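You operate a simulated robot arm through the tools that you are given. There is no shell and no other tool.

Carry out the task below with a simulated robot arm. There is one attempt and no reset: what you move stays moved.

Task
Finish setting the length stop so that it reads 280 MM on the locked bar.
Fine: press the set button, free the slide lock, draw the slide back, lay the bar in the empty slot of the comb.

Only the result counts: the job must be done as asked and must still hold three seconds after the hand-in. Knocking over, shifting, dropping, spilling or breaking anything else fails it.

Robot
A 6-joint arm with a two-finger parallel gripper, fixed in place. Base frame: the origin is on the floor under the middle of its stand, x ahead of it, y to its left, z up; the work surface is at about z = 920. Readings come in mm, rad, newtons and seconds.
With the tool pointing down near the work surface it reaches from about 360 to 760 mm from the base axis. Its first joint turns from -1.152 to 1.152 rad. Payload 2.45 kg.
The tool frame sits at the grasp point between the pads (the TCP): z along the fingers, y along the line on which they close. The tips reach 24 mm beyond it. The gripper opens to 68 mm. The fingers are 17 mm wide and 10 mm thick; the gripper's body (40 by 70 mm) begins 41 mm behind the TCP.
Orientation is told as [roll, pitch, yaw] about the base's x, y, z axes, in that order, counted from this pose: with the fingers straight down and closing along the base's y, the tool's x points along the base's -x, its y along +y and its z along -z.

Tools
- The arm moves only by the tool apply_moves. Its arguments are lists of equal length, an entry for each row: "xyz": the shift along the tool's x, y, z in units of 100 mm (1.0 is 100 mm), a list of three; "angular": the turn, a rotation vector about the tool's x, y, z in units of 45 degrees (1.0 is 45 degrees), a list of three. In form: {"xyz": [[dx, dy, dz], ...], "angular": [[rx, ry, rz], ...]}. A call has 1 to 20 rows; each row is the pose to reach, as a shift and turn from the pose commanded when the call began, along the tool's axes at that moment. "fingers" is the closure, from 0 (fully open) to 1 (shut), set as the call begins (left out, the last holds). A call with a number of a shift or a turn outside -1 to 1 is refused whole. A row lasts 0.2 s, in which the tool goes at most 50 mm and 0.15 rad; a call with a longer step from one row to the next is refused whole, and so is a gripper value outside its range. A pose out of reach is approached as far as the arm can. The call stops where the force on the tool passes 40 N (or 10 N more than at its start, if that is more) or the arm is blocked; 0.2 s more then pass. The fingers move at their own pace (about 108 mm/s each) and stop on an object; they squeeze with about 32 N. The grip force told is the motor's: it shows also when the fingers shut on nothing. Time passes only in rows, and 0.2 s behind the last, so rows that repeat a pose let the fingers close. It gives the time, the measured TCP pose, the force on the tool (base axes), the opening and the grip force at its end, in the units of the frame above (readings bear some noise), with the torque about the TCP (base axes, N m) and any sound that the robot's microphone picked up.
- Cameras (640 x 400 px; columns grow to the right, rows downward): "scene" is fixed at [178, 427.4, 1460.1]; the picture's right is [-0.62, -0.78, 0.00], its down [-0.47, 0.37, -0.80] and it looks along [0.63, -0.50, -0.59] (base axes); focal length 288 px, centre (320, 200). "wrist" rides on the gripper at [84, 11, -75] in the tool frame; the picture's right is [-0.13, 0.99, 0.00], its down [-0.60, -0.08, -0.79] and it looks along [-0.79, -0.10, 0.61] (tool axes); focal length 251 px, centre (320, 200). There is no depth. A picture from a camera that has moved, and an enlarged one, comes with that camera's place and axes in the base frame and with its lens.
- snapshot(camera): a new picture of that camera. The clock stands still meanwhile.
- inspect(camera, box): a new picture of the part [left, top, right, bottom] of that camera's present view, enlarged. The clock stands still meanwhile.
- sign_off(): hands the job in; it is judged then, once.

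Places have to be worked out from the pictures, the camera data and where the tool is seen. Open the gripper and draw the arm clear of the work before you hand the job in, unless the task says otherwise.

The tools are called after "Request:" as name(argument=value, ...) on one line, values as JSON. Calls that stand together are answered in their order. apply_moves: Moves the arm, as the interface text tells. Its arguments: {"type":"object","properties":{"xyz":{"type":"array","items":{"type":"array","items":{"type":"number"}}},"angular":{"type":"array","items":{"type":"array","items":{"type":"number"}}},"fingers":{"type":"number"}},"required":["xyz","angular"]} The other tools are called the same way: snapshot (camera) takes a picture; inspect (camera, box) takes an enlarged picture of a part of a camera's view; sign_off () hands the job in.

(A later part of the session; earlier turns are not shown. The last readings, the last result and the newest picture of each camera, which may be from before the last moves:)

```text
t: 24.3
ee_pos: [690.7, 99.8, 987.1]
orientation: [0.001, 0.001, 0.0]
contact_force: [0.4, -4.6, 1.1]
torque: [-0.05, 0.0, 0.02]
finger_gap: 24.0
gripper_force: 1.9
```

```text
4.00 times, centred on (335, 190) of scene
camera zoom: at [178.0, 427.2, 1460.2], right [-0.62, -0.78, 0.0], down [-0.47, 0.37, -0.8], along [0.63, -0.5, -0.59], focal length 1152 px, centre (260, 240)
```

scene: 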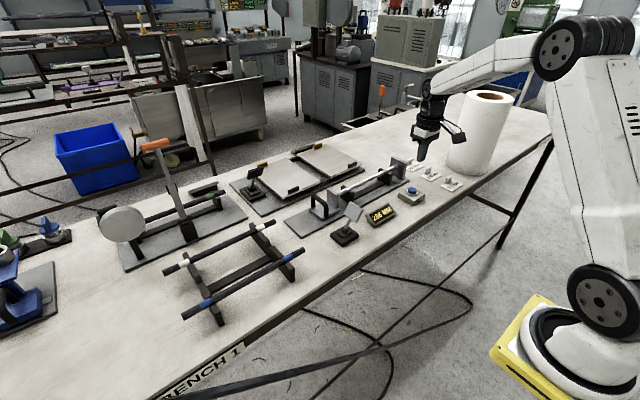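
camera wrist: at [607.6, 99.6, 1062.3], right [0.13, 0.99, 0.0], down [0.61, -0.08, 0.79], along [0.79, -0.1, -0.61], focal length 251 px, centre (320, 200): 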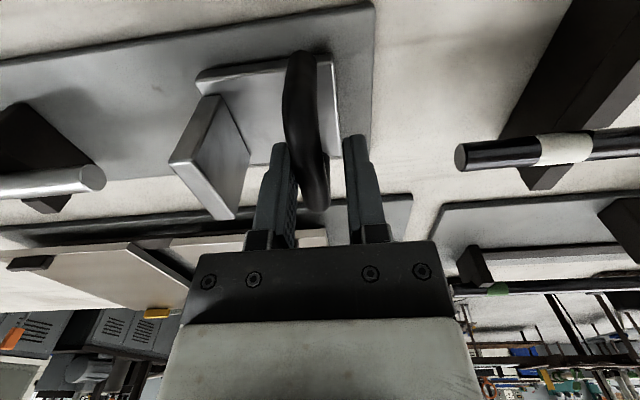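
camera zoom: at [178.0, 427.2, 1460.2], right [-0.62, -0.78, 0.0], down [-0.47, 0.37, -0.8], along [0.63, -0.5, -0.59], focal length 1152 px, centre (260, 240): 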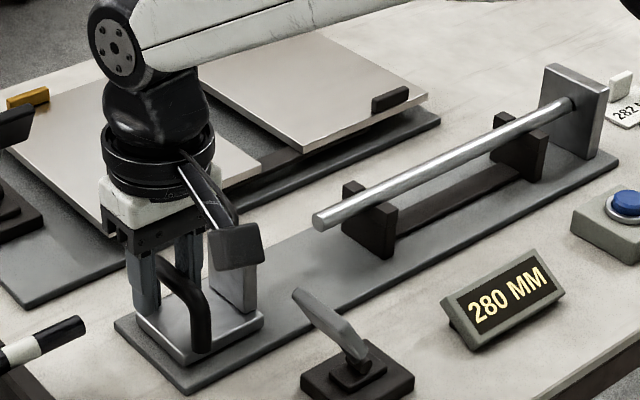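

The force rose slightly and the finger was pushed back a little, so the slide is at its rear stop, about 70 mm back. I'll centre and open the fingers around the handle, then rise straight up clear of it.

Request:
apply_moves(xyz=[[0, -0.05, 0], [0, -0.05, 0], [0, -0.05, -0.15], [0, -0.05, -0.5], [0, -0.05, -0.95]], angular=[[0, 0, 0], [0, 0, 0], [0, 0, 0], [0, 0, 0], [0, 0, 0]], fingers=0.47)

Request:
snapshot(camera="wrist")

Request:
inspect(camera="scene", box=[270, 140, 430, 250])

```text
t: 25.5
ee_pos: [690.7, 95.8, 1082.2]
orientation: [0.003, 0.002, 0.002]
contact_force: [0.0, -0.3, 0.6]
torque: [0.03, 0.0, -0.02]
finger_gap: 35.9
gripper_force: 0.0
```

```text
taken
camera wrist: at [608.3, 106.7, 1158.1], right [0.13, 0.99, 0.0], down [0.61, -0.08, 0.79], along [0.79, -0.1, -0.61], focal length 251 px, centre (320, 200)
```

wrist: 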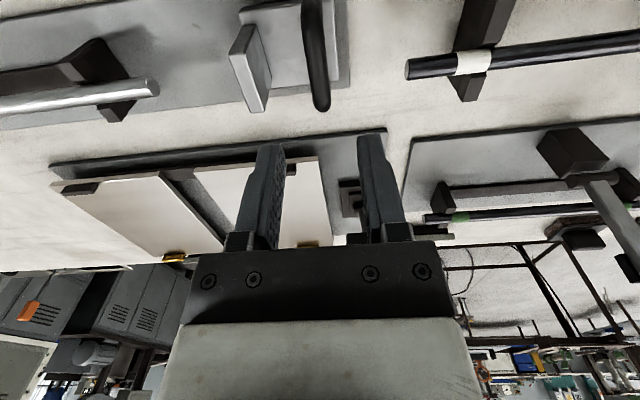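

```text
3.64 times, centred on (350, 195) of scene
camera zoom: at [178.0, 427.4, 1460.1], right [-0.62, -0.78, 0.0], down [-0.47, 0.37, -0.8], along [0.63, -0.5, -0.59], focal length 1047 px, centre (211, 218)
```

zoom: 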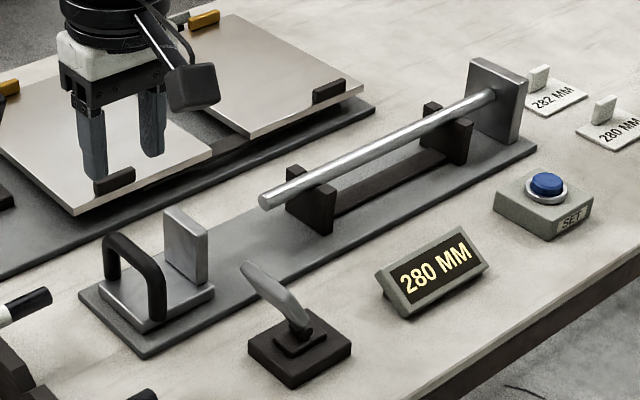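

The display still reads 280 MM, the slide is back, the lever is over, and the bar rests free on its supports at about x = 696, z = 962. I'll move above the middle of the bar (y ≈ -167) at safe height, then turn the gripper 90°.

Request:
apply_moves(xyz=[[0, -0.45, -0.05], [0, -0.9, -0.1], [0, -1.0, -0.1]], angular=[[0, 0, 0], [0, 0, 0], [0, 0, 0]], fingers=0.3)

Request:
apply_moves(xyz=[[0, -0.45, 0], [0, -0.9, 0], [0, -1.0, 0]], angular=[[0, 0, 0], [0, 0, 0], [0, 0, 0]])

Request:
apply_moves(xyz=[[-0.03, -0.4, 0], [-0.05, -0.63, 0]], angular=[[0, 0, 0], [0, 0, 0]])

Request:
snapshot(camera="wrist")

```text
t: 26.3
ee_pos: [691.2, -6.0, 1091.6]
orientation: [0.002, 0.003, 0.002]
contact_force: [0.0, -0.9, 0.6]
torque: [0.06, -0.01, -0.03]
finger_gap: 47.6
gripper_force: 0.0
```

```text
t: 27.1
ee_pos: [690.9, -106.3, 1091.9]
orientation: [0.001, 0.002, 0.001]
contact_force: [-0.5, -0.1, -0.5]
torque: [-0.01, 0.01, 0.03]
finger_gap: 47.5
gripper_force: 0.0
```

```text
t: 27.7
ee_pos: [694.8, -167.0, 1092.3]
orientation: [0.003, 0.002, 0.0]
contact_force: [0.1, -0.1, -0.5]
torque: [0.0, 0.01, -0.01]
finger_gap: 47.7
gripper_force: 0.0
```

```text
taken
camera wrist: at [611.5, -157.0, 1166.5], right [0.13, 0.99, 0.0], down [0.6, -0.08, 0.79], along [0.79, -0.1, -0.61], focal length 251 px, centre (320, 200)
```

wrist: 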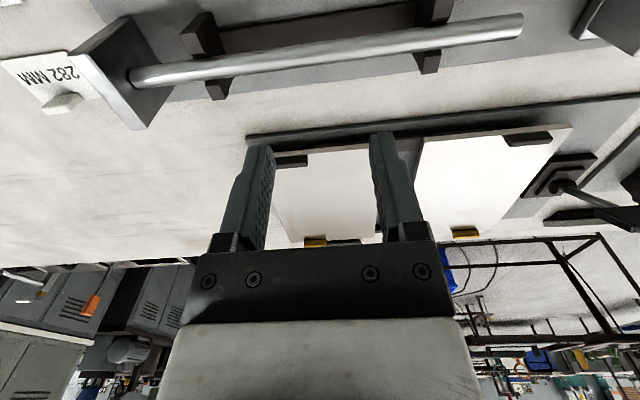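

From both views, the bar's axis is at about x = 690, z = 972, running from y ≈ -312 to -34 with its middle near y = -173. I'll now rotate the tool 90° in yaw so the fingers close across the bar.

Request:
apply_moves(xyz=[[0, 0, 0], [0, 0, 0], [0, 0, 0], [0, 0, 0], [0, 0, 0], [0, 0, 0]], angular=[[0, 0, -0.17], [0, 0, -0.34], [0, 0, -0.51], [0, 0, -0.68], [0, 0, -0.85], [0, 0, -1.0]])

Request:
apply_moves(xyz=[[0, 0, 0], [0, 0, 0], [0, 0, 0], [0, 0, 0], [0, 0, 0], [0, 0, 0]], angular=[[0, 0, -0.17], [0, 0, -0.34], [0, 0, -0.51], [0, 0, -0.68], [0, 0, -0.85], [0, 0, -1.0]])

Request:
snapshot(camera="wrist")

Request:
snapshot(camera="scene")

```text
t: 29.1
ee_pos: [695.1, -166.7, 1091.8]
orientation: [0.002, 0.0, 0.789]
contact_force: [0.0, 0.3, -0.4]
torque: [-0.04, -0.03, 0.0]
finger_gap: 47.8
gripper_force: 0.0
```

```text
t: 30.5
ee_pos: [696.5, -167.5, 1090.4]
orientation: [0.002, -0.003, 1.575]
contact_force: [0.9, 1.1, 0.3]
torque: [-0.02, 0.03, 0.02]
finger_gap: 47.6
gripper_force: 0.1
```

```text
taken
camera wrist: at [686.1, -251.1, 1165.9], right [-0.99, 0.13, 0.0], down [0.08, 0.6, 0.79], along [0.1, 0.79, -0.61], focal length 251 px, centre (320, 200)
```

wrist: 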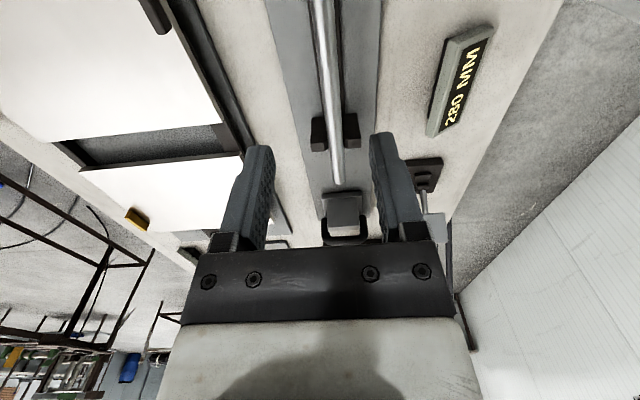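

```text
taken
```

scene: 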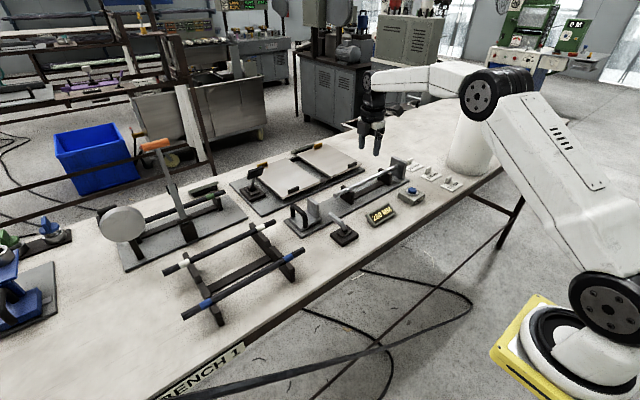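

The tool is turned 90°. I'll zoom in on the bar to refine its x-position and end.

Request:
inspect(camera="wrist", box=[250, 0, 400, 250])

Request:
inspect(camera="scene", box=[280, 110, 430, 230])

```text
1.60 times, centred on (325, 125) of wrist
camera zoom: at [686.1, -251.1, 1165.9], right [-0.99, 0.13, 0.0], down [0.08, 0.6, 0.79], along [0.1, 0.79, -0.61], focal length 402 px, centre (312, 320)
```

zoom: 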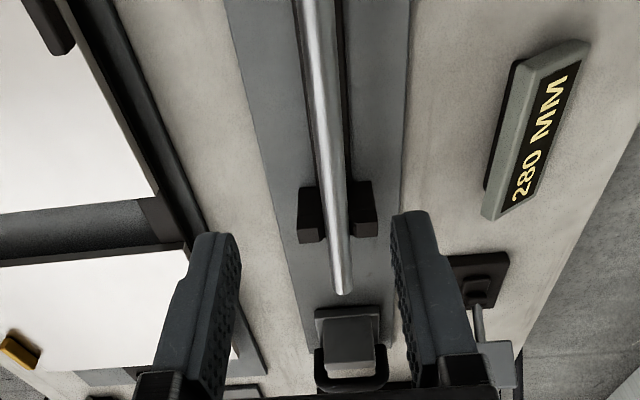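

```text
3.33 times, centred on (355, 170) of scene
camera zoom: at [178.0, 427.4, 1460.1], right [-0.62, -0.78, 0.0], down [-0.47, 0.37, -0.8], along [0.63, -0.5, -0.59], focal length 960 px, centre (203, 300)
```

zoom: 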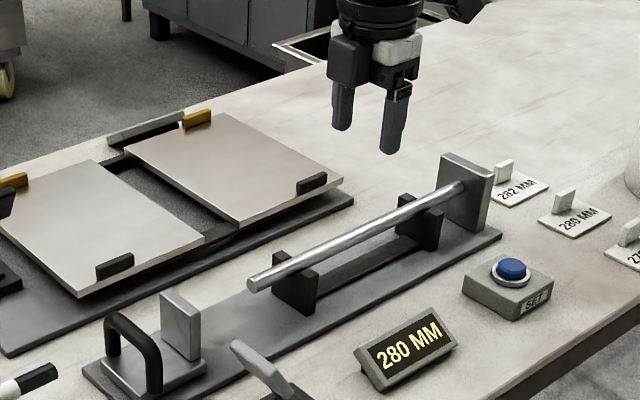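

The bar axis is confirmed at x ≈ 691 with its middle at y ≈ -172. I'll descend to about z = 1010 with the gripper straddling the bar line, then check the alignment again.

Request:
apply_moves(xyz=[[0.045, 0.05, 0.3], [0.045, 0.05, 0.6], [0.045, 0.05, 0.8]], angular=[[0, 0, 0], [0, 0, 0], [0, 0, 0]], fingers=0.3)

Request:
inspect(camera="wrist", box=[200, 0, 440, 260])

Request:
inspect(camera="scene", box=[310, 120, 430, 220])

```text
t: 31.3
ee_pos: [691.0, -172.8, 1010.6]
orientation: [0.002, -0.002, 1.572]
contact_force: [-0.2, 0.4, -0.4]
torque: [-0.07, 0.02, -0.01]
finger_gap: 47.5
gripper_force: 0.1
```

```text
1.54 times, centred on (320, 130) of wrist
camera zoom: at [680.9, -256.5, 1085.8], right [-0.99, 0.13, 0.0], down [0.08, 0.6, 0.79], along [0.1, 0.79, -0.61], focal length 387 px, centre (320, 308)
```

zoom: 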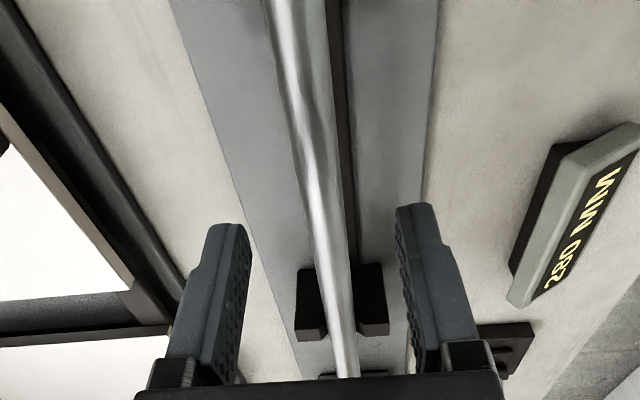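

```text
4.00 times, centred on (370, 170) of scene
camera zoom: at [178.0, 427.4, 1460.1], right [-0.62, -0.78, 0.0], down [-0.47, 0.37, -0.8], along [0.63, -0.5, -0.59], focal length 1152 px, centre (120, 320)
```

zoom: 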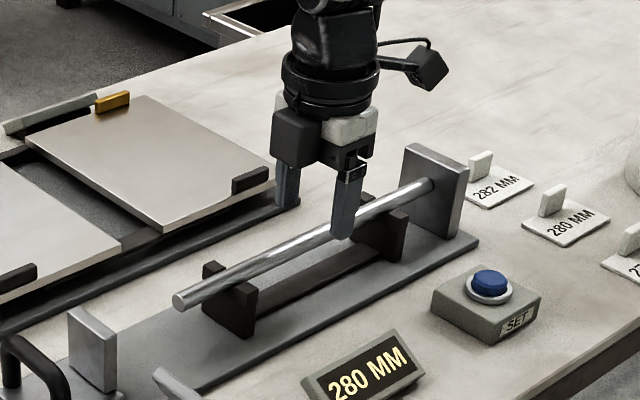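

The bar sits centred between the fingers (x ≈ 690, diameter about 15 mm). I'll lower to TCP z ≈ 982, which keeps the tips above the beam under the bar, and then close on it.

Request:
apply_moves(xyz=[[0, 0.01, 0.1], [0, 0.01, 0.2], [0, 0.01, 0.28]], angular=[[0, 0, 0], [0, 0, 0], [0, 0, 0]])

Request:
inspect(camera="scene", box=[310, 120, 430, 220])

Request:
snapshot(camera="wrist")

```text
t: 32.1
ee_pos: [690.3, -173.1, 982.4]
orientation: [0.001, -0.001, 1.572]
contact_force: [-0.4, -0.3, 0.0]
torque: [0.02, 0.01, 0.0]
finger_gap: 47.7
gripper_force: 0.0
```

```text
4.00 times, centred on (370, 170) of scene
camera zoom: at [178.0, 427.4, 1460.1], right [-0.62, -0.78, 0.0], down [-0.47, 0.37, -0.8], along [0.63, -0.5, -0.59], focal length 1152 px, centre (120, 320)
```

zoom: 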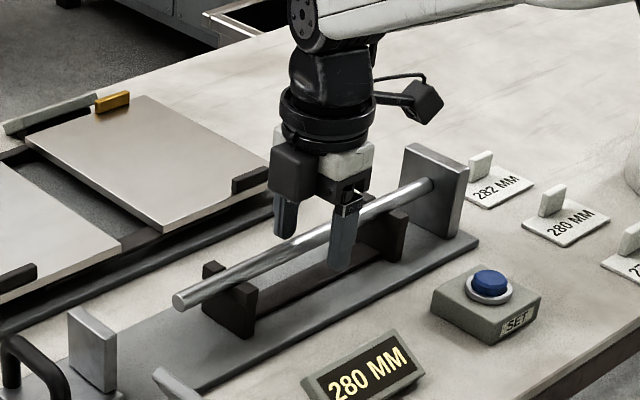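

```text
taken
camera wrist: at [679.8, -256.6, 1057.8], right [-0.99, 0.13, 0.0], down [0.08, 0.6, 0.79], along [0.1, 0.79, -0.61], focal length 251 px, centre (320, 200)
```

wrist: 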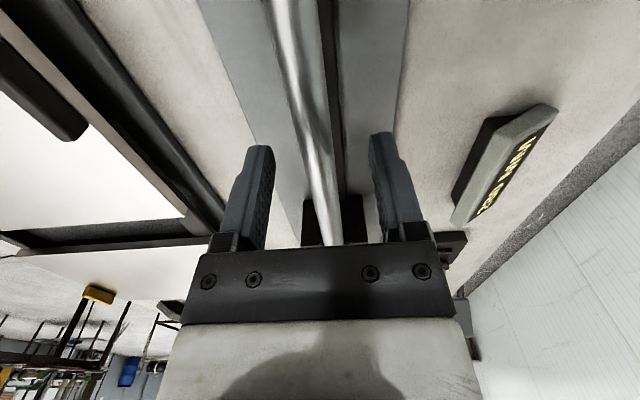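

The fingers straddle the bar and the tips are below its axis. I'll close the gripper and let it settle before lifting.

Request:
apply_moves(xyz=[[0, 0, 0], [0, 0, 0], [0, 0, 0], [0, 0, 0]], angular=[[0, 0, 0], [0, 0, 0], [0, 0, 0], [0, 0, 0]], fingers=1)

Request:
inspect(camera="scene", box=[310, 120, 430, 220])

```text
t: 33.1
ee_pos: [689.5, -171.2, 983.3]
orientation: [0.001, -0.001, 1.573]
contact_force: [1.7, 0.5, -0.9]
torque: [-0.03, -0.06, -0.03]
finger_gap: 13.4
gripper_force: 31.8
```

```text
4.00 times, centred on (370, 170) of scene
camera zoom: at [178.1, 427.4, 1460.1], right [-0.62, -0.78, 0.0], down [-0.47, 0.37, -0.8], along [0.63, -0.5, -0.59], focal length 1152 px, centre (120, 320)
```

zoom: 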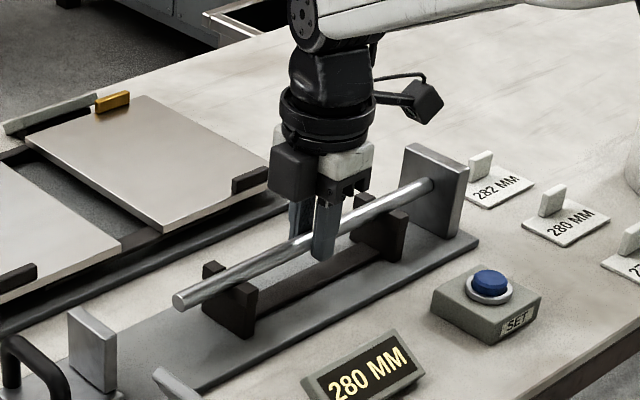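

The grip is solid (13.4 mm gap, 31.8 N). I'll lift straight up, slowly at first.

Request:
apply_moves(xyz=[[0, 0, -0.03], [0, 0, -0.08], [0, 0, -0.15], [0, 0, -0.25]], angular=[[0, 0, 0], [0, 0, 0], [0, 0, 0], [0, 0, 0]])

Request:
inspect(camera="scene", box=[310, 120, 430, 220])

```text
t: 34.1
ee_pos: [688.5, -172.0, 1007.8]
orientation: [0.001, -0.003, 1.573]
contact_force: [1.0, -0.2, -0.4]
torque: [0.0, 0.0, -0.01]
finger_gap: 13.6
gripper_force: 31.7
```

```text
4.00 times, centred on (370, 170) of scene
camera zoom: at [178.1, 427.4, 1460.1], right [-0.62, -0.78, 0.0], down [-0.47, 0.37, -0.8], along [0.63, -0.5, -0.59], focal length 1152 px, centre (120, 320)
```

zoom: 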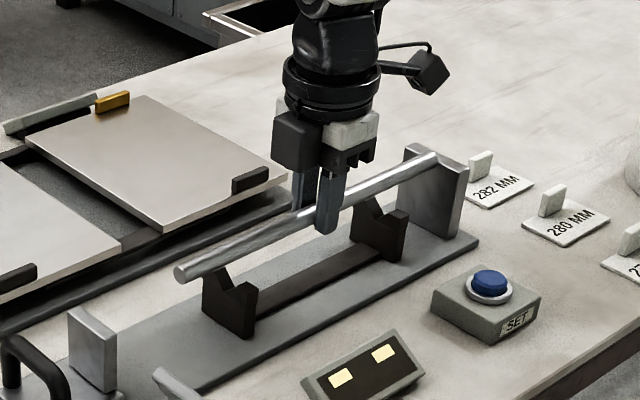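

The bar is up cleanly, and the display changed as it left the supports. I'll check what it shows now before carrying on.

Request:
inspect(camera="scene", box=[360, 195, 410, 230])

Request:
inspect(camera="scene", box=[300, 150, 440, 250])

```text
11.43 times, centred on (385, 212) of scene
camera zoom: at [178.1, 427.4, 1460.1], right [-0.62, -0.78, 0.0], down [-0.47, 0.37, -0.8], along [0.63, -0.5, -0.59], focal length 3290 px, centre (-423, 57)
```

zoom: 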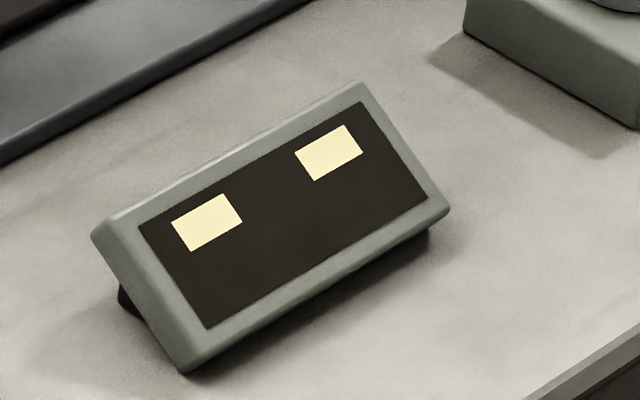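

```text
4.00 times, centred on (370, 200) of scene
camera zoom: at [178.1, 427.4, 1460.1], right [-0.62, -0.78, 0.0], down [-0.47, 0.37, -0.8], along [0.63, -0.5, -0.59], focal length 1152 px, centre (120, 200)
```

zoom: 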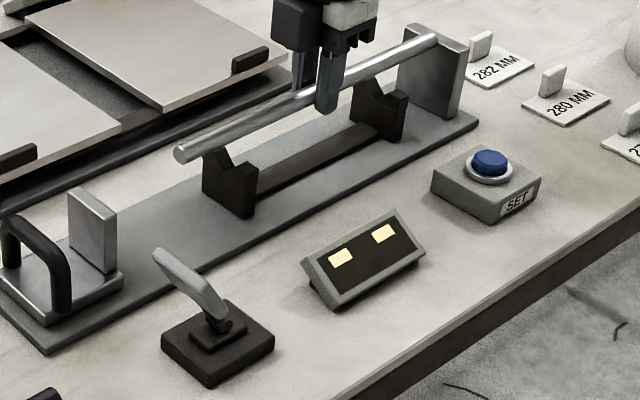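

The display shows only placeholder marks now that no bar is in the stop, which is expected with the bar lifted out. I'll raise the bar to a safe carrying height and move it toward the comb.

Request:
apply_moves(xyz=[[0, 0, -0.25], [0, 0, -0.5], [0, 0, -0.75], [0, 0, -0.95]], angular=[[0, 0, 0], [0, 0, 0], [0, 0, 0], [0, 0, 0]])

Request:
apply_moves(xyz=[[-0.25, 0.05, 0], [-0.5, 0.1, 0], [-0.75, 0.15, 0], [-1.0, 0.2, 0]], angular=[[0, 0, 0], [0, 0, 0], [0, 0, 0], [0, 0, 0]])

Request:
apply_moves(xyz=[[-0.25, 0.05, 0], [-0.5, 0.1, 0], [-0.75, 0.15, 0], [-1.0, 0.2, 0]], angular=[[0, 0, 0], [0, 0, 0], [0, 0, 0], [0, 0, 0]])

Request:
snapshot(camera="wrist")

Request:
snapshot(camera="scene")

```text
t: 35.1
ee_pos: [689.0, -171.5, 1104.4]
orientation: [0.004, -0.001, 1.571]
contact_force: [-0.8, 0.0, -0.6]
torque: [0.03, -0.02, -0.01]
finger_gap: 13.9
gripper_force: 32.0
```

```text
t: 36.1
ee_pos: [668.3, -71.0, 1104.0]
orientation: [0.001, -0.002, 1.569]
contact_force: [0.9, 0.7, -1.7]
torque: [0.0, 0.01, 0.02]
finger_gap: 13.5
gripper_force: 32.1
```

```text
t: 37.1
ee_pos: [649.5, 28.3, 1104.4]
orientation: [0.003, 0.0, 1.573]
contact_force: [-0.6, 0.4, -1.8]
torque: [-0.01, 0.0, -0.01]
finger_gap: 13.7
gripper_force: 32.1
```

```text
taken
camera wrist: at [639.5, -55.4, 1178.9], right [-0.99, 0.13, 0.0], down [0.08, 0.6, 0.79], along [0.1, 0.79, -0.61], focal length 251 px, centre (320, 200)
```

wrist: 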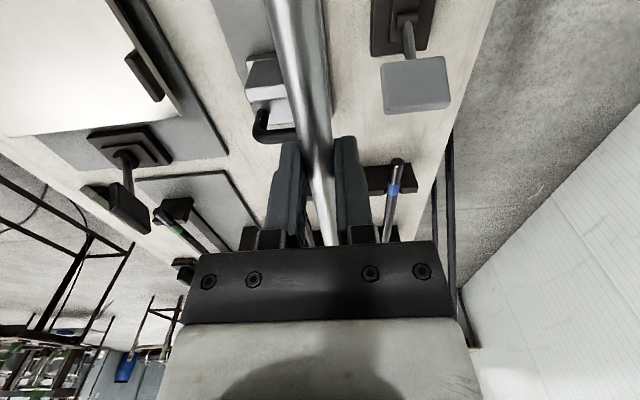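

```text
taken
```

scene: 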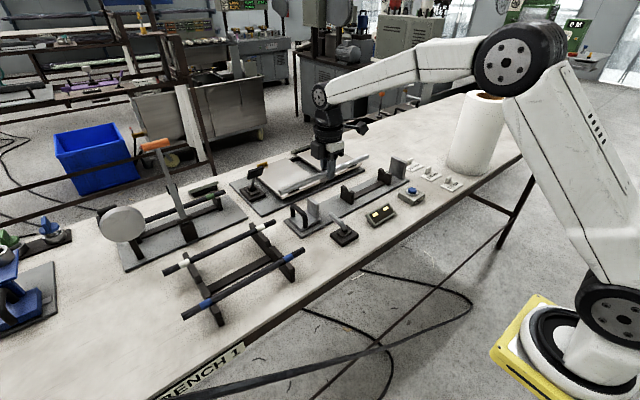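

The bar is held steadily. I'll study the comb closely in the scene view to work out slot positions and heights before carrying the bar over it.

Request:
inspect(camera="scene", box=[155, 215, 235, 330])

Request:
inspect(camera="scene", box=[230, 210, 320, 300])

Request:
inspect(camera="scene", box=[150, 205, 320, 335])

```text
3.48 times, centred on (195, 272) of scene
camera zoom: at [178.1, 427.4, 1460.1], right [-0.62, -0.78, 0.0], down [-0.47, 0.37, -0.8], along [0.63, -0.5, -0.59], focal length 1001 px, centre (755, -52)
```

zoom: 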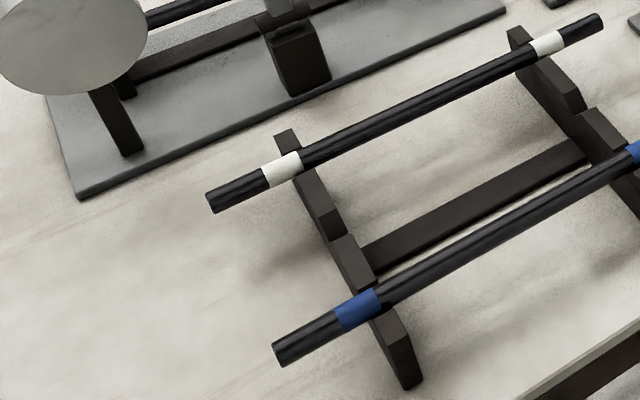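

```text
4.44 times, centred on (275, 255) of scene
camera zoom: at [178.1, 427.4, 1460.1], right [-0.62, -0.78, 0.0], down [-0.47, 0.37, -0.8], along [0.63, -0.5, -0.59], focal length 1279 px, centre (520, -44)
```

zoom: 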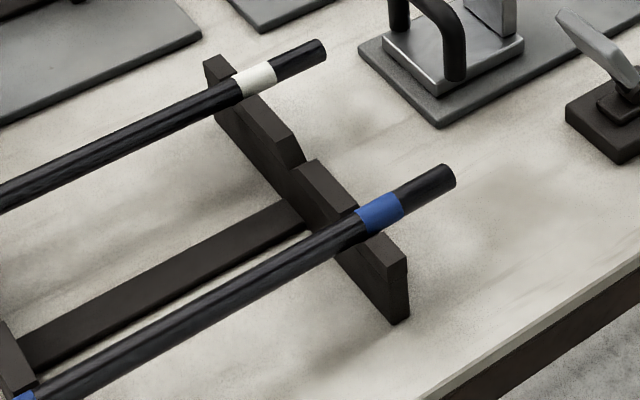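

```text
3.08 times, centred on (235, 270) of scene
camera zoom: at [178.1, 427.4, 1460.1], right [-0.62, -0.78, 0.0], down [-0.47, 0.37, -0.8], along [0.63, -0.5, -0.59], focal length 886 px, centre (582, -15)
```

zoom: 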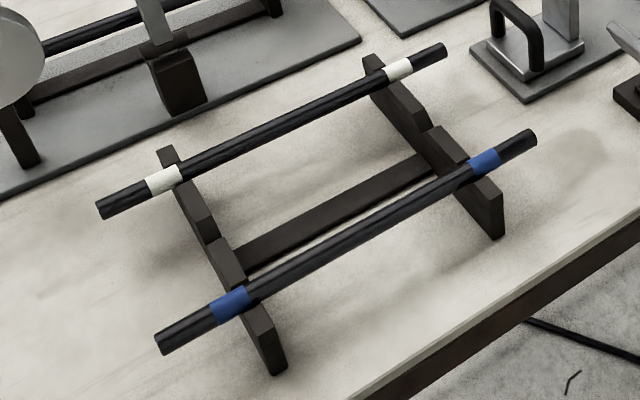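

The empty middle slot lies between the white bar (x ≈ 703) and the blue bar (x ≈ 575), so at x ≈ 639, with the comb centred near y ≈ 300 and bars seated around z ≈ 968. I'll carry the bar over the comb at the same height.

Request:
apply_moves(xyz=[[-0.25, 0.03, 0], [-0.5, 0.05, 0], [-0.75, 0.08, 0], [-1.0, 0.1, 0]], angular=[[0, 0, 0], [0, 0, 0], [0, 0, 0], [0, 0, 0]])

Request:
snapshot(camera="wrist")

```text
t: 38.1
ee_pos: [637.9, 128.1, 1104.1]
orientation: [0.002, -0.001, 1.573]
contact_force: [-0.1, 0.4, -1.3]
torque: [-0.01, 0.0, 0.01]
finger_gap: 13.6
gripper_force: 32.0
```

```text
taken
camera wrist: at [628.2, 44.9, 1179.5], right [-0.99, 0.13, 0.0], down [0.08, 0.6, 0.79], along [0.1, 0.79, -0.61], focal length 251 px, centre (320, 200)
```

wrist: 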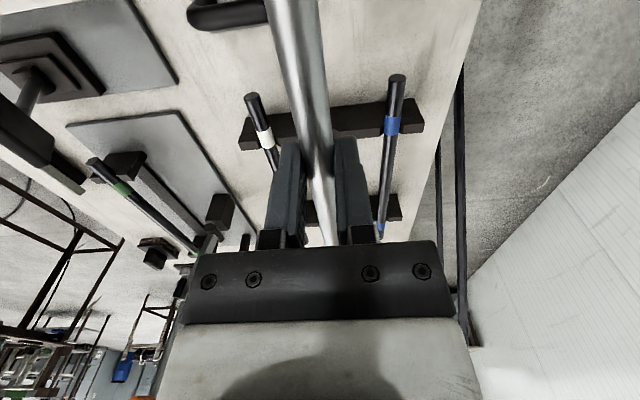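

Request:
inspect(camera="wrist", box=[220, 60, 440, 260])

Request:
inspect(camera="scene", box=[150, 140, 350, 340])

```text
2.00 times, centred on (330, 160) of wrist
camera zoom: at [628.2, 44.9, 1179.5], right [-0.99, 0.13, 0.0], down [0.08, 0.6, 0.79], along [0.1, 0.79, -0.61], focal length 503 px, centre (300, 280)
```

zoom: 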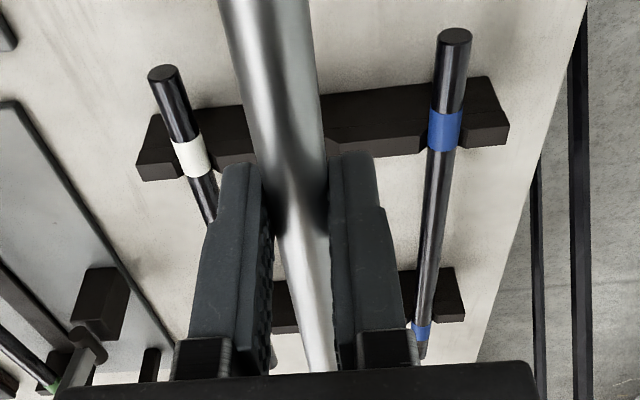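

```text
2.00 times, centred on (250, 240) of scene
camera zoom: at [178.1, 427.4, 1460.1], right [-0.62, -0.78, 0.0], down [-0.47, 0.37, -0.8], along [0.63, -0.5, -0.59], focal length 576 px, centre (460, 120)
```

zoom: 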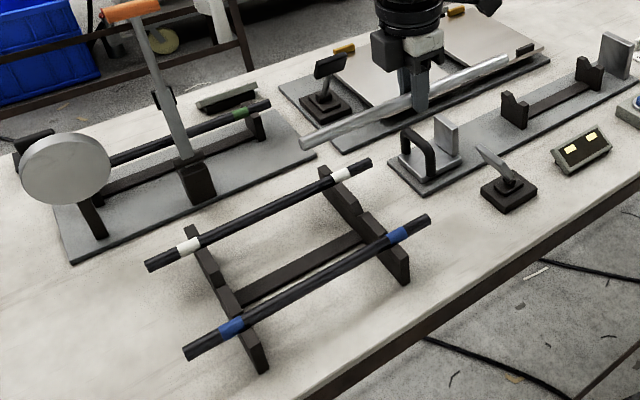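

The white bar is at x ≈ 704 and the blue at x ≈ 577, so the empty slot is at x ≈ 640.5, with the near rail at y ≈ 210. I'll continue to y ≈ 300 at the same height.

Request:
apply_moves(xyz=[[-0.25, 0.0, 0], [-0.5, -0.01, 0], [-0.75, -0.01, 0], [-0.9, -0.02, 0]], angular=[[0, 0, 0], [0, 0, 0], [0, 0, 0], [0, 0, 0]])

Request:
apply_moves(xyz=[[-0.25, 0.0, 0], [-0.5, 0, 0], [-0.75, 0, 0], [-0.82, 0, 0], [-0.82, 0, 0]], angular=[[0, 0, 0], [0, 0, 0], [0, 0, 0], [0, 0, 0], [0, 0, 0]])

Request:
snapshot(camera="wrist")

Request:
inspect(camera="scene", box=[130, 140, 330, 340])

```text
t: 39.1
ee_pos: [639.2, 219.3, 1105.5]
orientation: [0.004, -0.001, 1.572]
contact_force: [0.1, 0.1, -1.8]
torque: [0.0, 0.03, 0.0]
finger_gap: 13.9
gripper_force: 31.3
```

```text
t: 40.3
ee_pos: [639.8, 300.1, 1104.8]
orientation: [0.003, -0.001, 1.573]
contact_force: [-0.7, -0.4, -1.7]
torque: [0.04, 0.0, 0.03]
finger_gap: 13.6
gripper_force: 32.2
```

```text
taken
camera wrist: at [629.7, 216.1, 1179.6], right [-0.99, 0.13, 0.0], down [0.08, 0.6, 0.79], along [0.1, 0.79, -0.61], focal length 251 px, centre (320, 200)
```

wrist: 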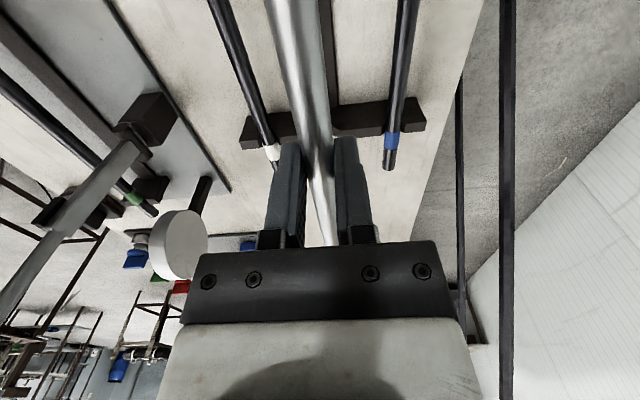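

```text
2.00 times, centred on (230, 240) of scene
camera zoom: at [178.0, 427.4, 1460.1], right [-0.62, -0.78, 0.0], down [-0.47, 0.37, -0.8], along [0.63, -0.5, -0.59], focal length 576 px, centre (500, 120)
```

zoom: 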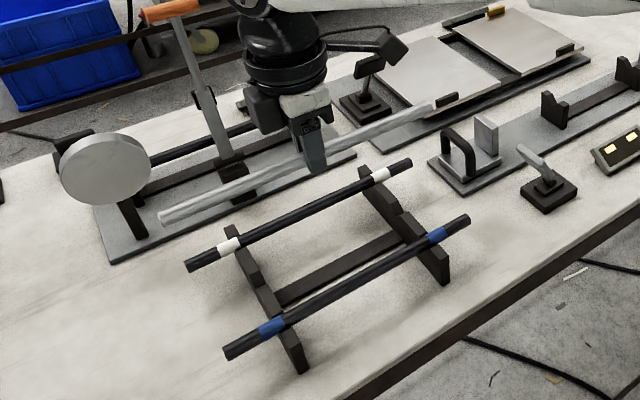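

The held bar is centred over the comb (spanning y ≈ 160–436) and aligned with the middle slot. I'll descend to about 35 mm above seating and check again.

Request:
apply_moves(xyz=[[0, 0, 0.25], [0, 0, 0.5], [0, 0, 0.75], [0, 0, 0.9]], angular=[[0, 0, 0], [0, 0, 0], [0, 0, 0], [0, 0, 0]])

Request:
inspect(camera="scene", box=[150, 200, 320, 335])

Request:
snapshot(camera="wrist")

```text
t: 41.3
ee_pos: [640.3, 299.9, 1014.0]
orientation: [0.002, -0.001, 1.573]
contact_force: [-0.3, -0.2, -2.3]
torque: [-0.05, -0.01, -0.02]
finger_gap: 13.5
gripper_force: 32.2
```

```text
2.96 times, centred on (235, 268) of scene
camera zoom: at [178.1, 427.4, 1460.1], right [-0.62, -0.78, 0.0], down [-0.47, 0.37, -0.8], along [0.63, -0.5, -0.59], focal length 853 px, centre (572, 0)
```

zoom: 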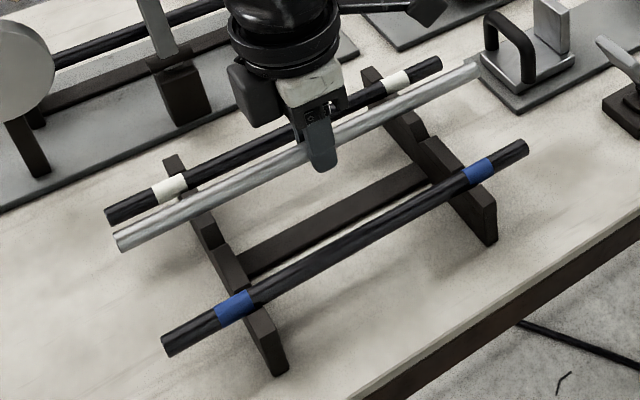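

```text
taken
camera wrist: at [630.5, 215.8, 1089.8], right [-0.99, 0.13, 0.0], down [0.08, 0.6, 0.79], along [0.1, 0.79, -0.61], focal length 251 px, centre (320, 200)
```

wrist: 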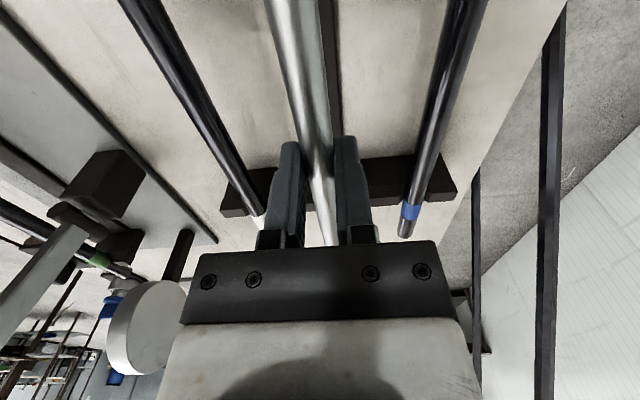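

The bar lines up with the empty middle slot in both views. I'll lower it most of the way in small steps.

Request:
apply_moves(xyz=[[0, 0, 0.1], [0, 0, 0.18], [0, 0, 0.24], [0, 0, 0.28]], angular=[[0, 0, 0], [0, 0, 0], [0, 0, 0], [0, 0, 0]])

Request:
inspect(camera="scene", box=[150, 200, 320, 335])

```text
t: 42.3
ee_pos: [639.5, 301.0, 988.0]
orientation: [0.001, -0.004, 1.573]
contact_force: [0.8, 0.2, -1.6]
torque: [-0.02, -0.01, 0.03]
finger_gap: 13.5
gripper_force: 32.8
```

```text
2.96 times, centred on (235, 268) of scene
camera zoom: at [178.1, 427.4, 1460.1], right [-0.62, -0.78, 0.0], down [-0.47, 0.37, -0.8], along [0.63, -0.5, -0.59], focal length 853 px, centre (572, 0)
```

zoom: 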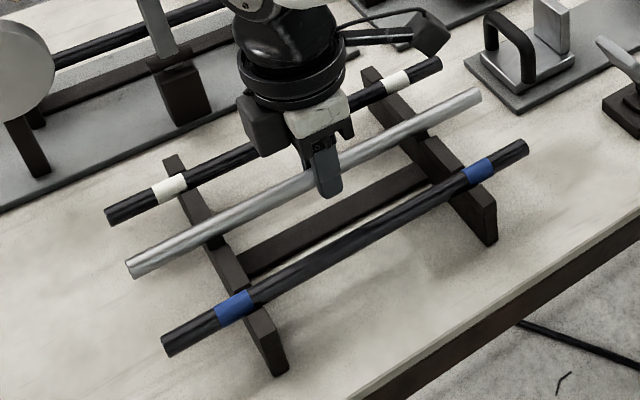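

Request:
inspect(camera="scene", box=[180, 245, 250, 310])

Request:
inspect(camera="scene", box=[260, 215, 320, 275])

Request:
inspect(camera="wrist", box=[200, 100, 460, 260])

```text
6.15 times, centred on (215, 278) of scene
camera zoom: at [178.1, 427.4, 1460.1], right [-0.62, -0.78, 0.0], down [-0.47, 0.37, -0.8], along [0.63, -0.5, -0.59], focal length 1772 px, centre (966, -277)
```

zoom: 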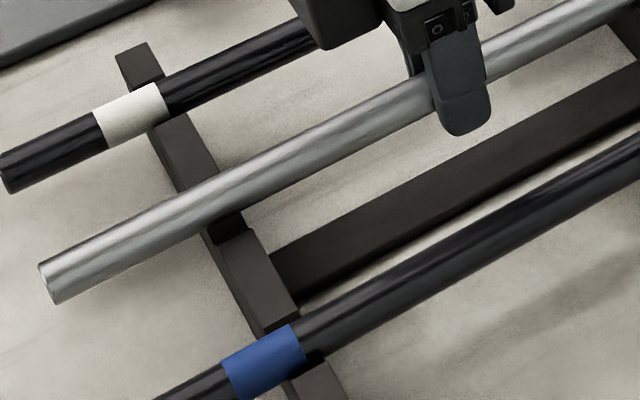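

```text
6.67 times, centred on (290, 245) of scene
camera zoom: at [178.1, 427.4, 1460.1], right [-0.62, -0.78, 0.0], down [-0.47, 0.37, -0.8], along [0.63, -0.5, -0.59], focal length 1919 px, centre (520, -100)
```

zoom: 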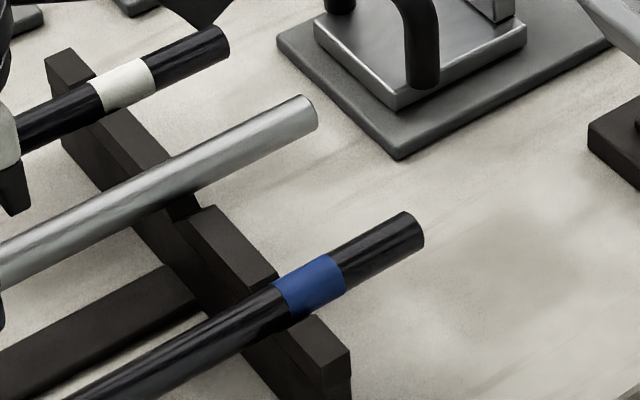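

```text
2.46 times, centred on (330, 180) of wrist
camera zoom: at [630.3, 216.4, 1062.1], right [-0.99, 0.13, 0.0], down [0.08, 0.6, 0.79], along [0.1, 0.79, -0.61], focal length 619 px, centre (295, 249)
```

zoom: 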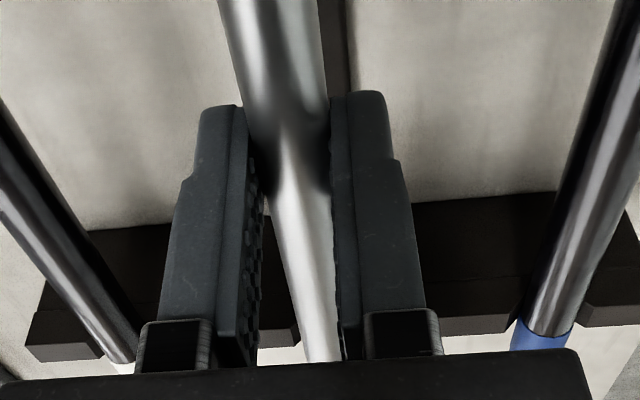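

The bar is directly above the V-notches on both rails. I'll keep lowering in 2 mm steps and watch for contact force.

Request:
apply_moves(xyz=[[0, 0, 0.02], [0, 0, 0.04], [0, 0, 0.06]], angular=[[0, 0, 0], [0, 0, 0], [0, 0, 0]])

```text
t: 43.1
ee_pos: [640.4, 301.2, 980.7]
orientation: [0.0, -0.002, 1.573]
contact_force: [-0.1, 0.4, -1.6]
torque: [0.04, -0.02, -0.02]
finger_gap: 13.8
gripper_force: 32.0
```

No contact yet at z = 980.7. I'll continue downward in 1 mm steps.

Request:
apply_moves(xyz=[[0, 0, 0.01], [0, 0, 0.02], [0, 0, 0.03]], angular=[[0, 0, 0], [0, 0, 0], [0, 0, 0]])

Request:
inspect(camera="scene", box=[260, 215, 320, 275])

Request:
inspect(camera="scene", box=[180, 245, 250, 310])

```text
t: 43.9
ee_pos: [640.4, 301.1, 979.1]
orientation: [0.002, -0.002, 1.573]
contact_force: [-3.6, -2.4, 4.9]
torque: [-0.11, 0.04, -0.04]
finger_gap: 13.4
gripper_force: 32.8
```

```text
6.67 times, centred on (290, 245) of scene
camera zoom: at [177.8, 427.3, 1460.2], right [-0.62, -0.78, 0.0], down [-0.47, 0.37, -0.8], along [0.63, -0.5, -0.59], focal length 1919 px, centre (520, -100)
```

zoom: 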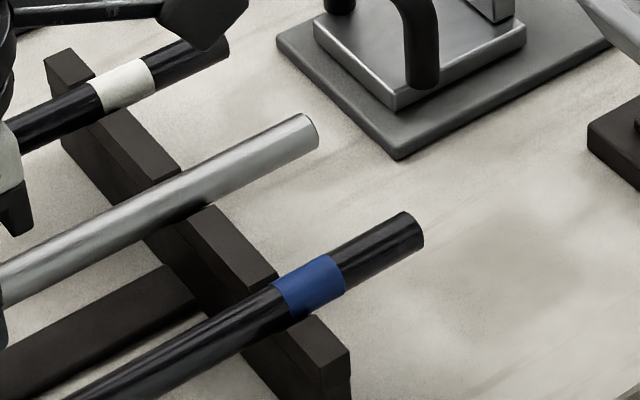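

```text
6.15 times, centred on (215, 278) of scene
camera zoom: at [177.8, 427.3, 1460.2], right [-0.62, -0.78, 0.0], down [-0.47, 0.37, -0.8], along [0.63, -0.5, -0.59], focal length 1772 px, centre (966, -277)
```

zoom: 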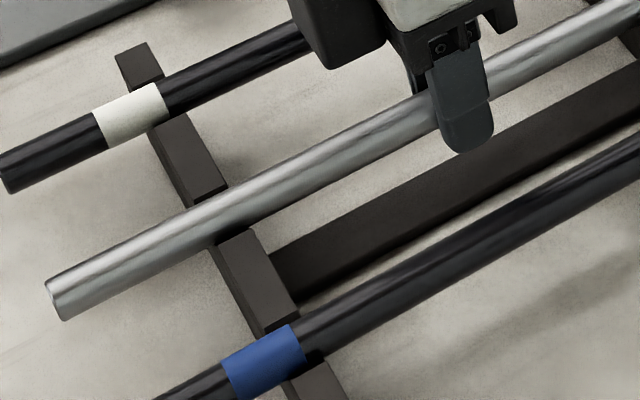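

Contact has begun (Fz ≈ +5 N, Fx ≈ -3.6 N), which means the bar is touching the +x flank of the notch. I'll shift 1 mm toward -x and ease down one more millimetre.

Request:
apply_moves(xyz=[[0, 0.01, 0], [0, 0.015, 0.005], [0, 0.015, 0.01]], angular=[[0, 0, 0], [0, 0, 0], [0, 0, 0]])

```text
t: 44.7
ee_pos: [640.0, 301.9, 978.9]
orientation: [-0.001, -0.003, 1.571]
contact_force: [2.1, 2.5, 11.6]
torque: [-0.68, -0.05, -0.07]
finger_gap: 13.7
gripper_force: 31.5
```

The bar now bears on both rails (Fz ≈ 12 N), so it's seated. I'll open the fingers partway in place to release it.

Request:
apply_moves(xyz=[[0, 0, -0.003], [0, 0, -0.003], [0, 0, -0.003], [0, 0, -0.003]], angular=[[0, 0, 0], [0, 0, 0], [0, 0, 0], [0, 0, 0]], fingers=0.55)

Request:
inspect(camera="scene", box=[150, 200, 320, 335])

Request:
inspect(camera="wrist", box=[200, 0, 460, 260])

```text
t: 45.7
ee_pos: [638.7, 301.1, 974.7]
orientation: [0.001, -0.001, 1.572]
contact_force: [-0.1, 0.6, 0.6]
torque: [0.01, 0.0, 0.01]
finger_gap: 31.0
gripper_force: 0.1
```

```text
2.96 times, centred on (235, 268) of scene
camera zoom: at [178.0, 427.4, 1460.1], right [-0.62, -0.78, 0.0], down [-0.47, 0.37, -0.8], along [0.63, -0.5, -0.59], focal length 853 px, centre (572, 0)
```

zoom: 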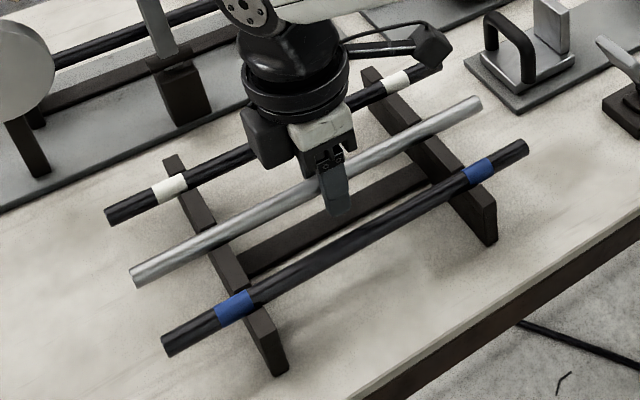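

```text
1.54 times, centred on (330, 130) of wrist
camera zoom: at [629.0, 216.6, 1051.3], right [-0.99, 0.13, 0.0], down [0.08, 0.6, 0.79], along [0.1, 0.79, -0.61], focal length 387 px, centre (305, 308)
```

zoom: 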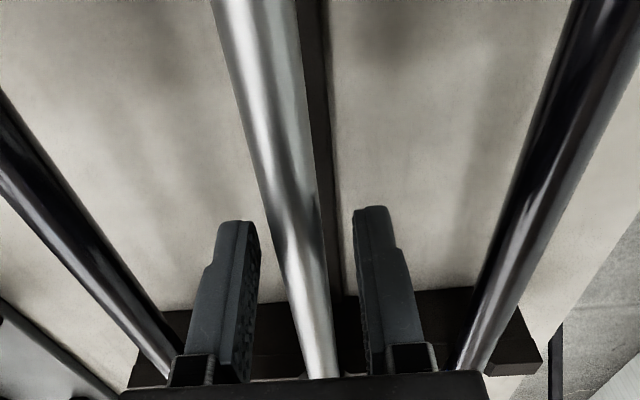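

The bar is released and resting in the middle notches, with the fingers clear on both sides. I'll rise straight up.

Request:
apply_moves(xyz=[[0, 0, -0.05], [0, 0, -0.15], [0, 0, -0.35], [0, 0, -0.65], [0, 0, -1.0]], angular=[[0, 0, 0], [0, 0, 0], [0, 0, 0], [0, 0, 0], [0, 0, 0]])

Request:
inspect(camera="scene", box=[150, 200, 320, 335])

Request:
snapshot(camera="wrist")

```text
t: 46.9
ee_pos: [641.4, 300.7, 1076.2]
orientation: [0.002, -0.002, 1.572]
contact_force: [0.6, -0.5, 0.1]
torque: [0.02, -0.01, 0.0]
finger_gap: 30.8
gripper_force: 0.0
```

```text
2.96 times, centred on (235, 268) of scene
camera zoom: at [178.0, 427.4, 1460.1], right [-0.62, -0.78, 0.0], down [-0.47, 0.37, -0.8], along [0.63, -0.5, -0.59], focal length 853 px, centre (572, 0)
```

zoom: 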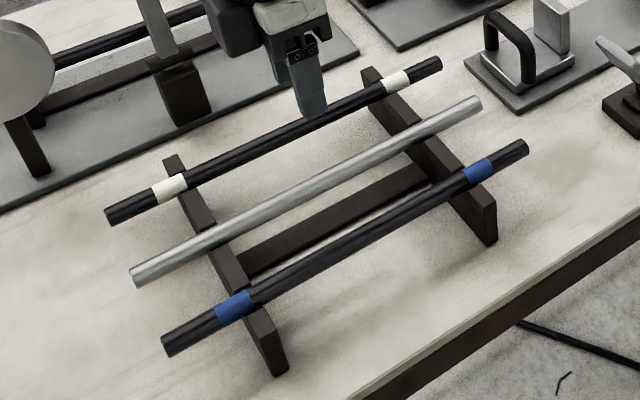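

```text
taken
camera wrist: at [630.5, 216.9, 1151.2], right [-0.99, 0.13, 0.0], down [0.08, 0.6, 0.79], along [0.1, 0.79, -0.61], focal length 251 px, centre (320, 200)
```

wrist: 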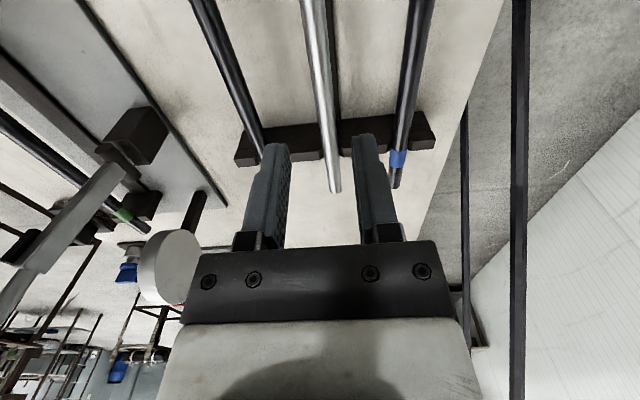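

The bar lies in the middle slot on both rails, parallel to the others. I'll zoom in on both notches, the wrist view and the stop to verify seating and the final state of everything.

Request:
inspect(camera="scene", box=[180, 245, 250, 310])

Request:
inspect(camera="scene", box=[260, 215, 320, 275])

Request:
inspect(camera="wrist", box=[220, 90, 450, 220])

Request:
inspect(camera="scene", box=[270, 140, 480, 260])

```text
6.15 times, centred on (215, 278) of scene
camera zoom: at [178.0, 427.4, 1460.1], right [-0.62, -0.78, 0.0], down [-0.47, 0.37, -0.8], along [0.63, -0.5, -0.59], focal length 1772 px, centre (966, -277)
```

zoom: 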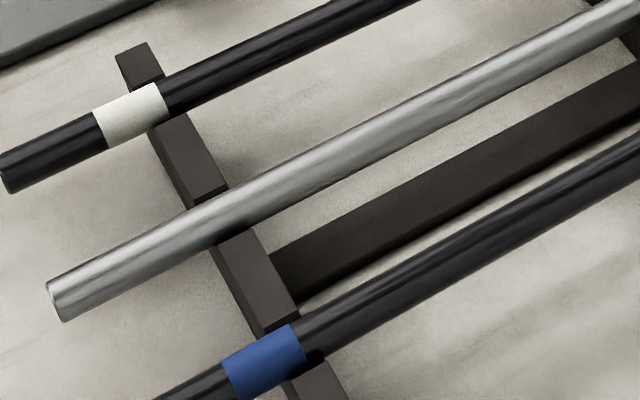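

```text
6.67 times, centred on (290, 245) of scene
camera zoom: at [178.0, 427.4, 1460.1], right [-0.62, -0.78, 0.0], down [-0.47, 0.37, -0.8], along [0.63, -0.5, -0.59], focal length 1919 px, centre (520, -100)
```

zoom: 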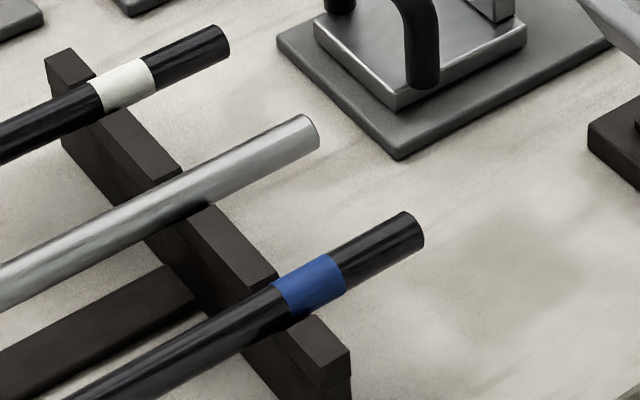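

```text
2.78 times, centred on (335, 155) of wrist
camera zoom: at [630.5, 216.9, 1151.2], right [-0.99, 0.13, 0.0], down [0.08, 0.6, 0.79], along [0.1, 0.79, -0.61], focal length 700 px, centre (278, 325)
```

zoom: 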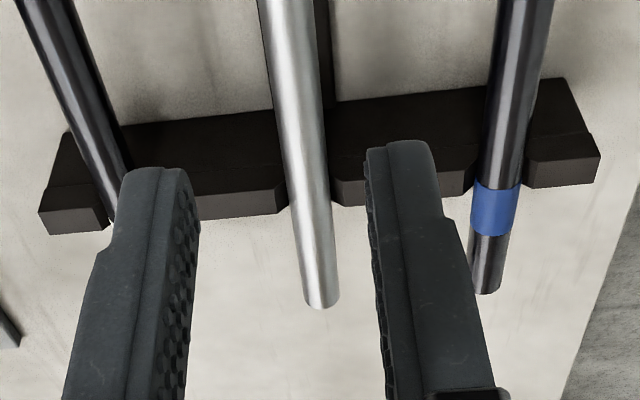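

```text
3.05 times, centred on (375, 200) of scene
camera zoom: at [178.0, 427.4, 1460.1], right [-0.62, -0.78, 0.0], down [-0.47, 0.37, -0.8], along [0.63, -0.5, -0.59], focal length 877 px, centre (152, 200)
```

zoom: 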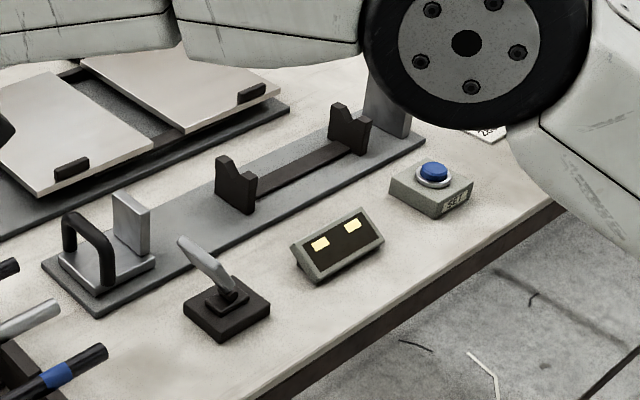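

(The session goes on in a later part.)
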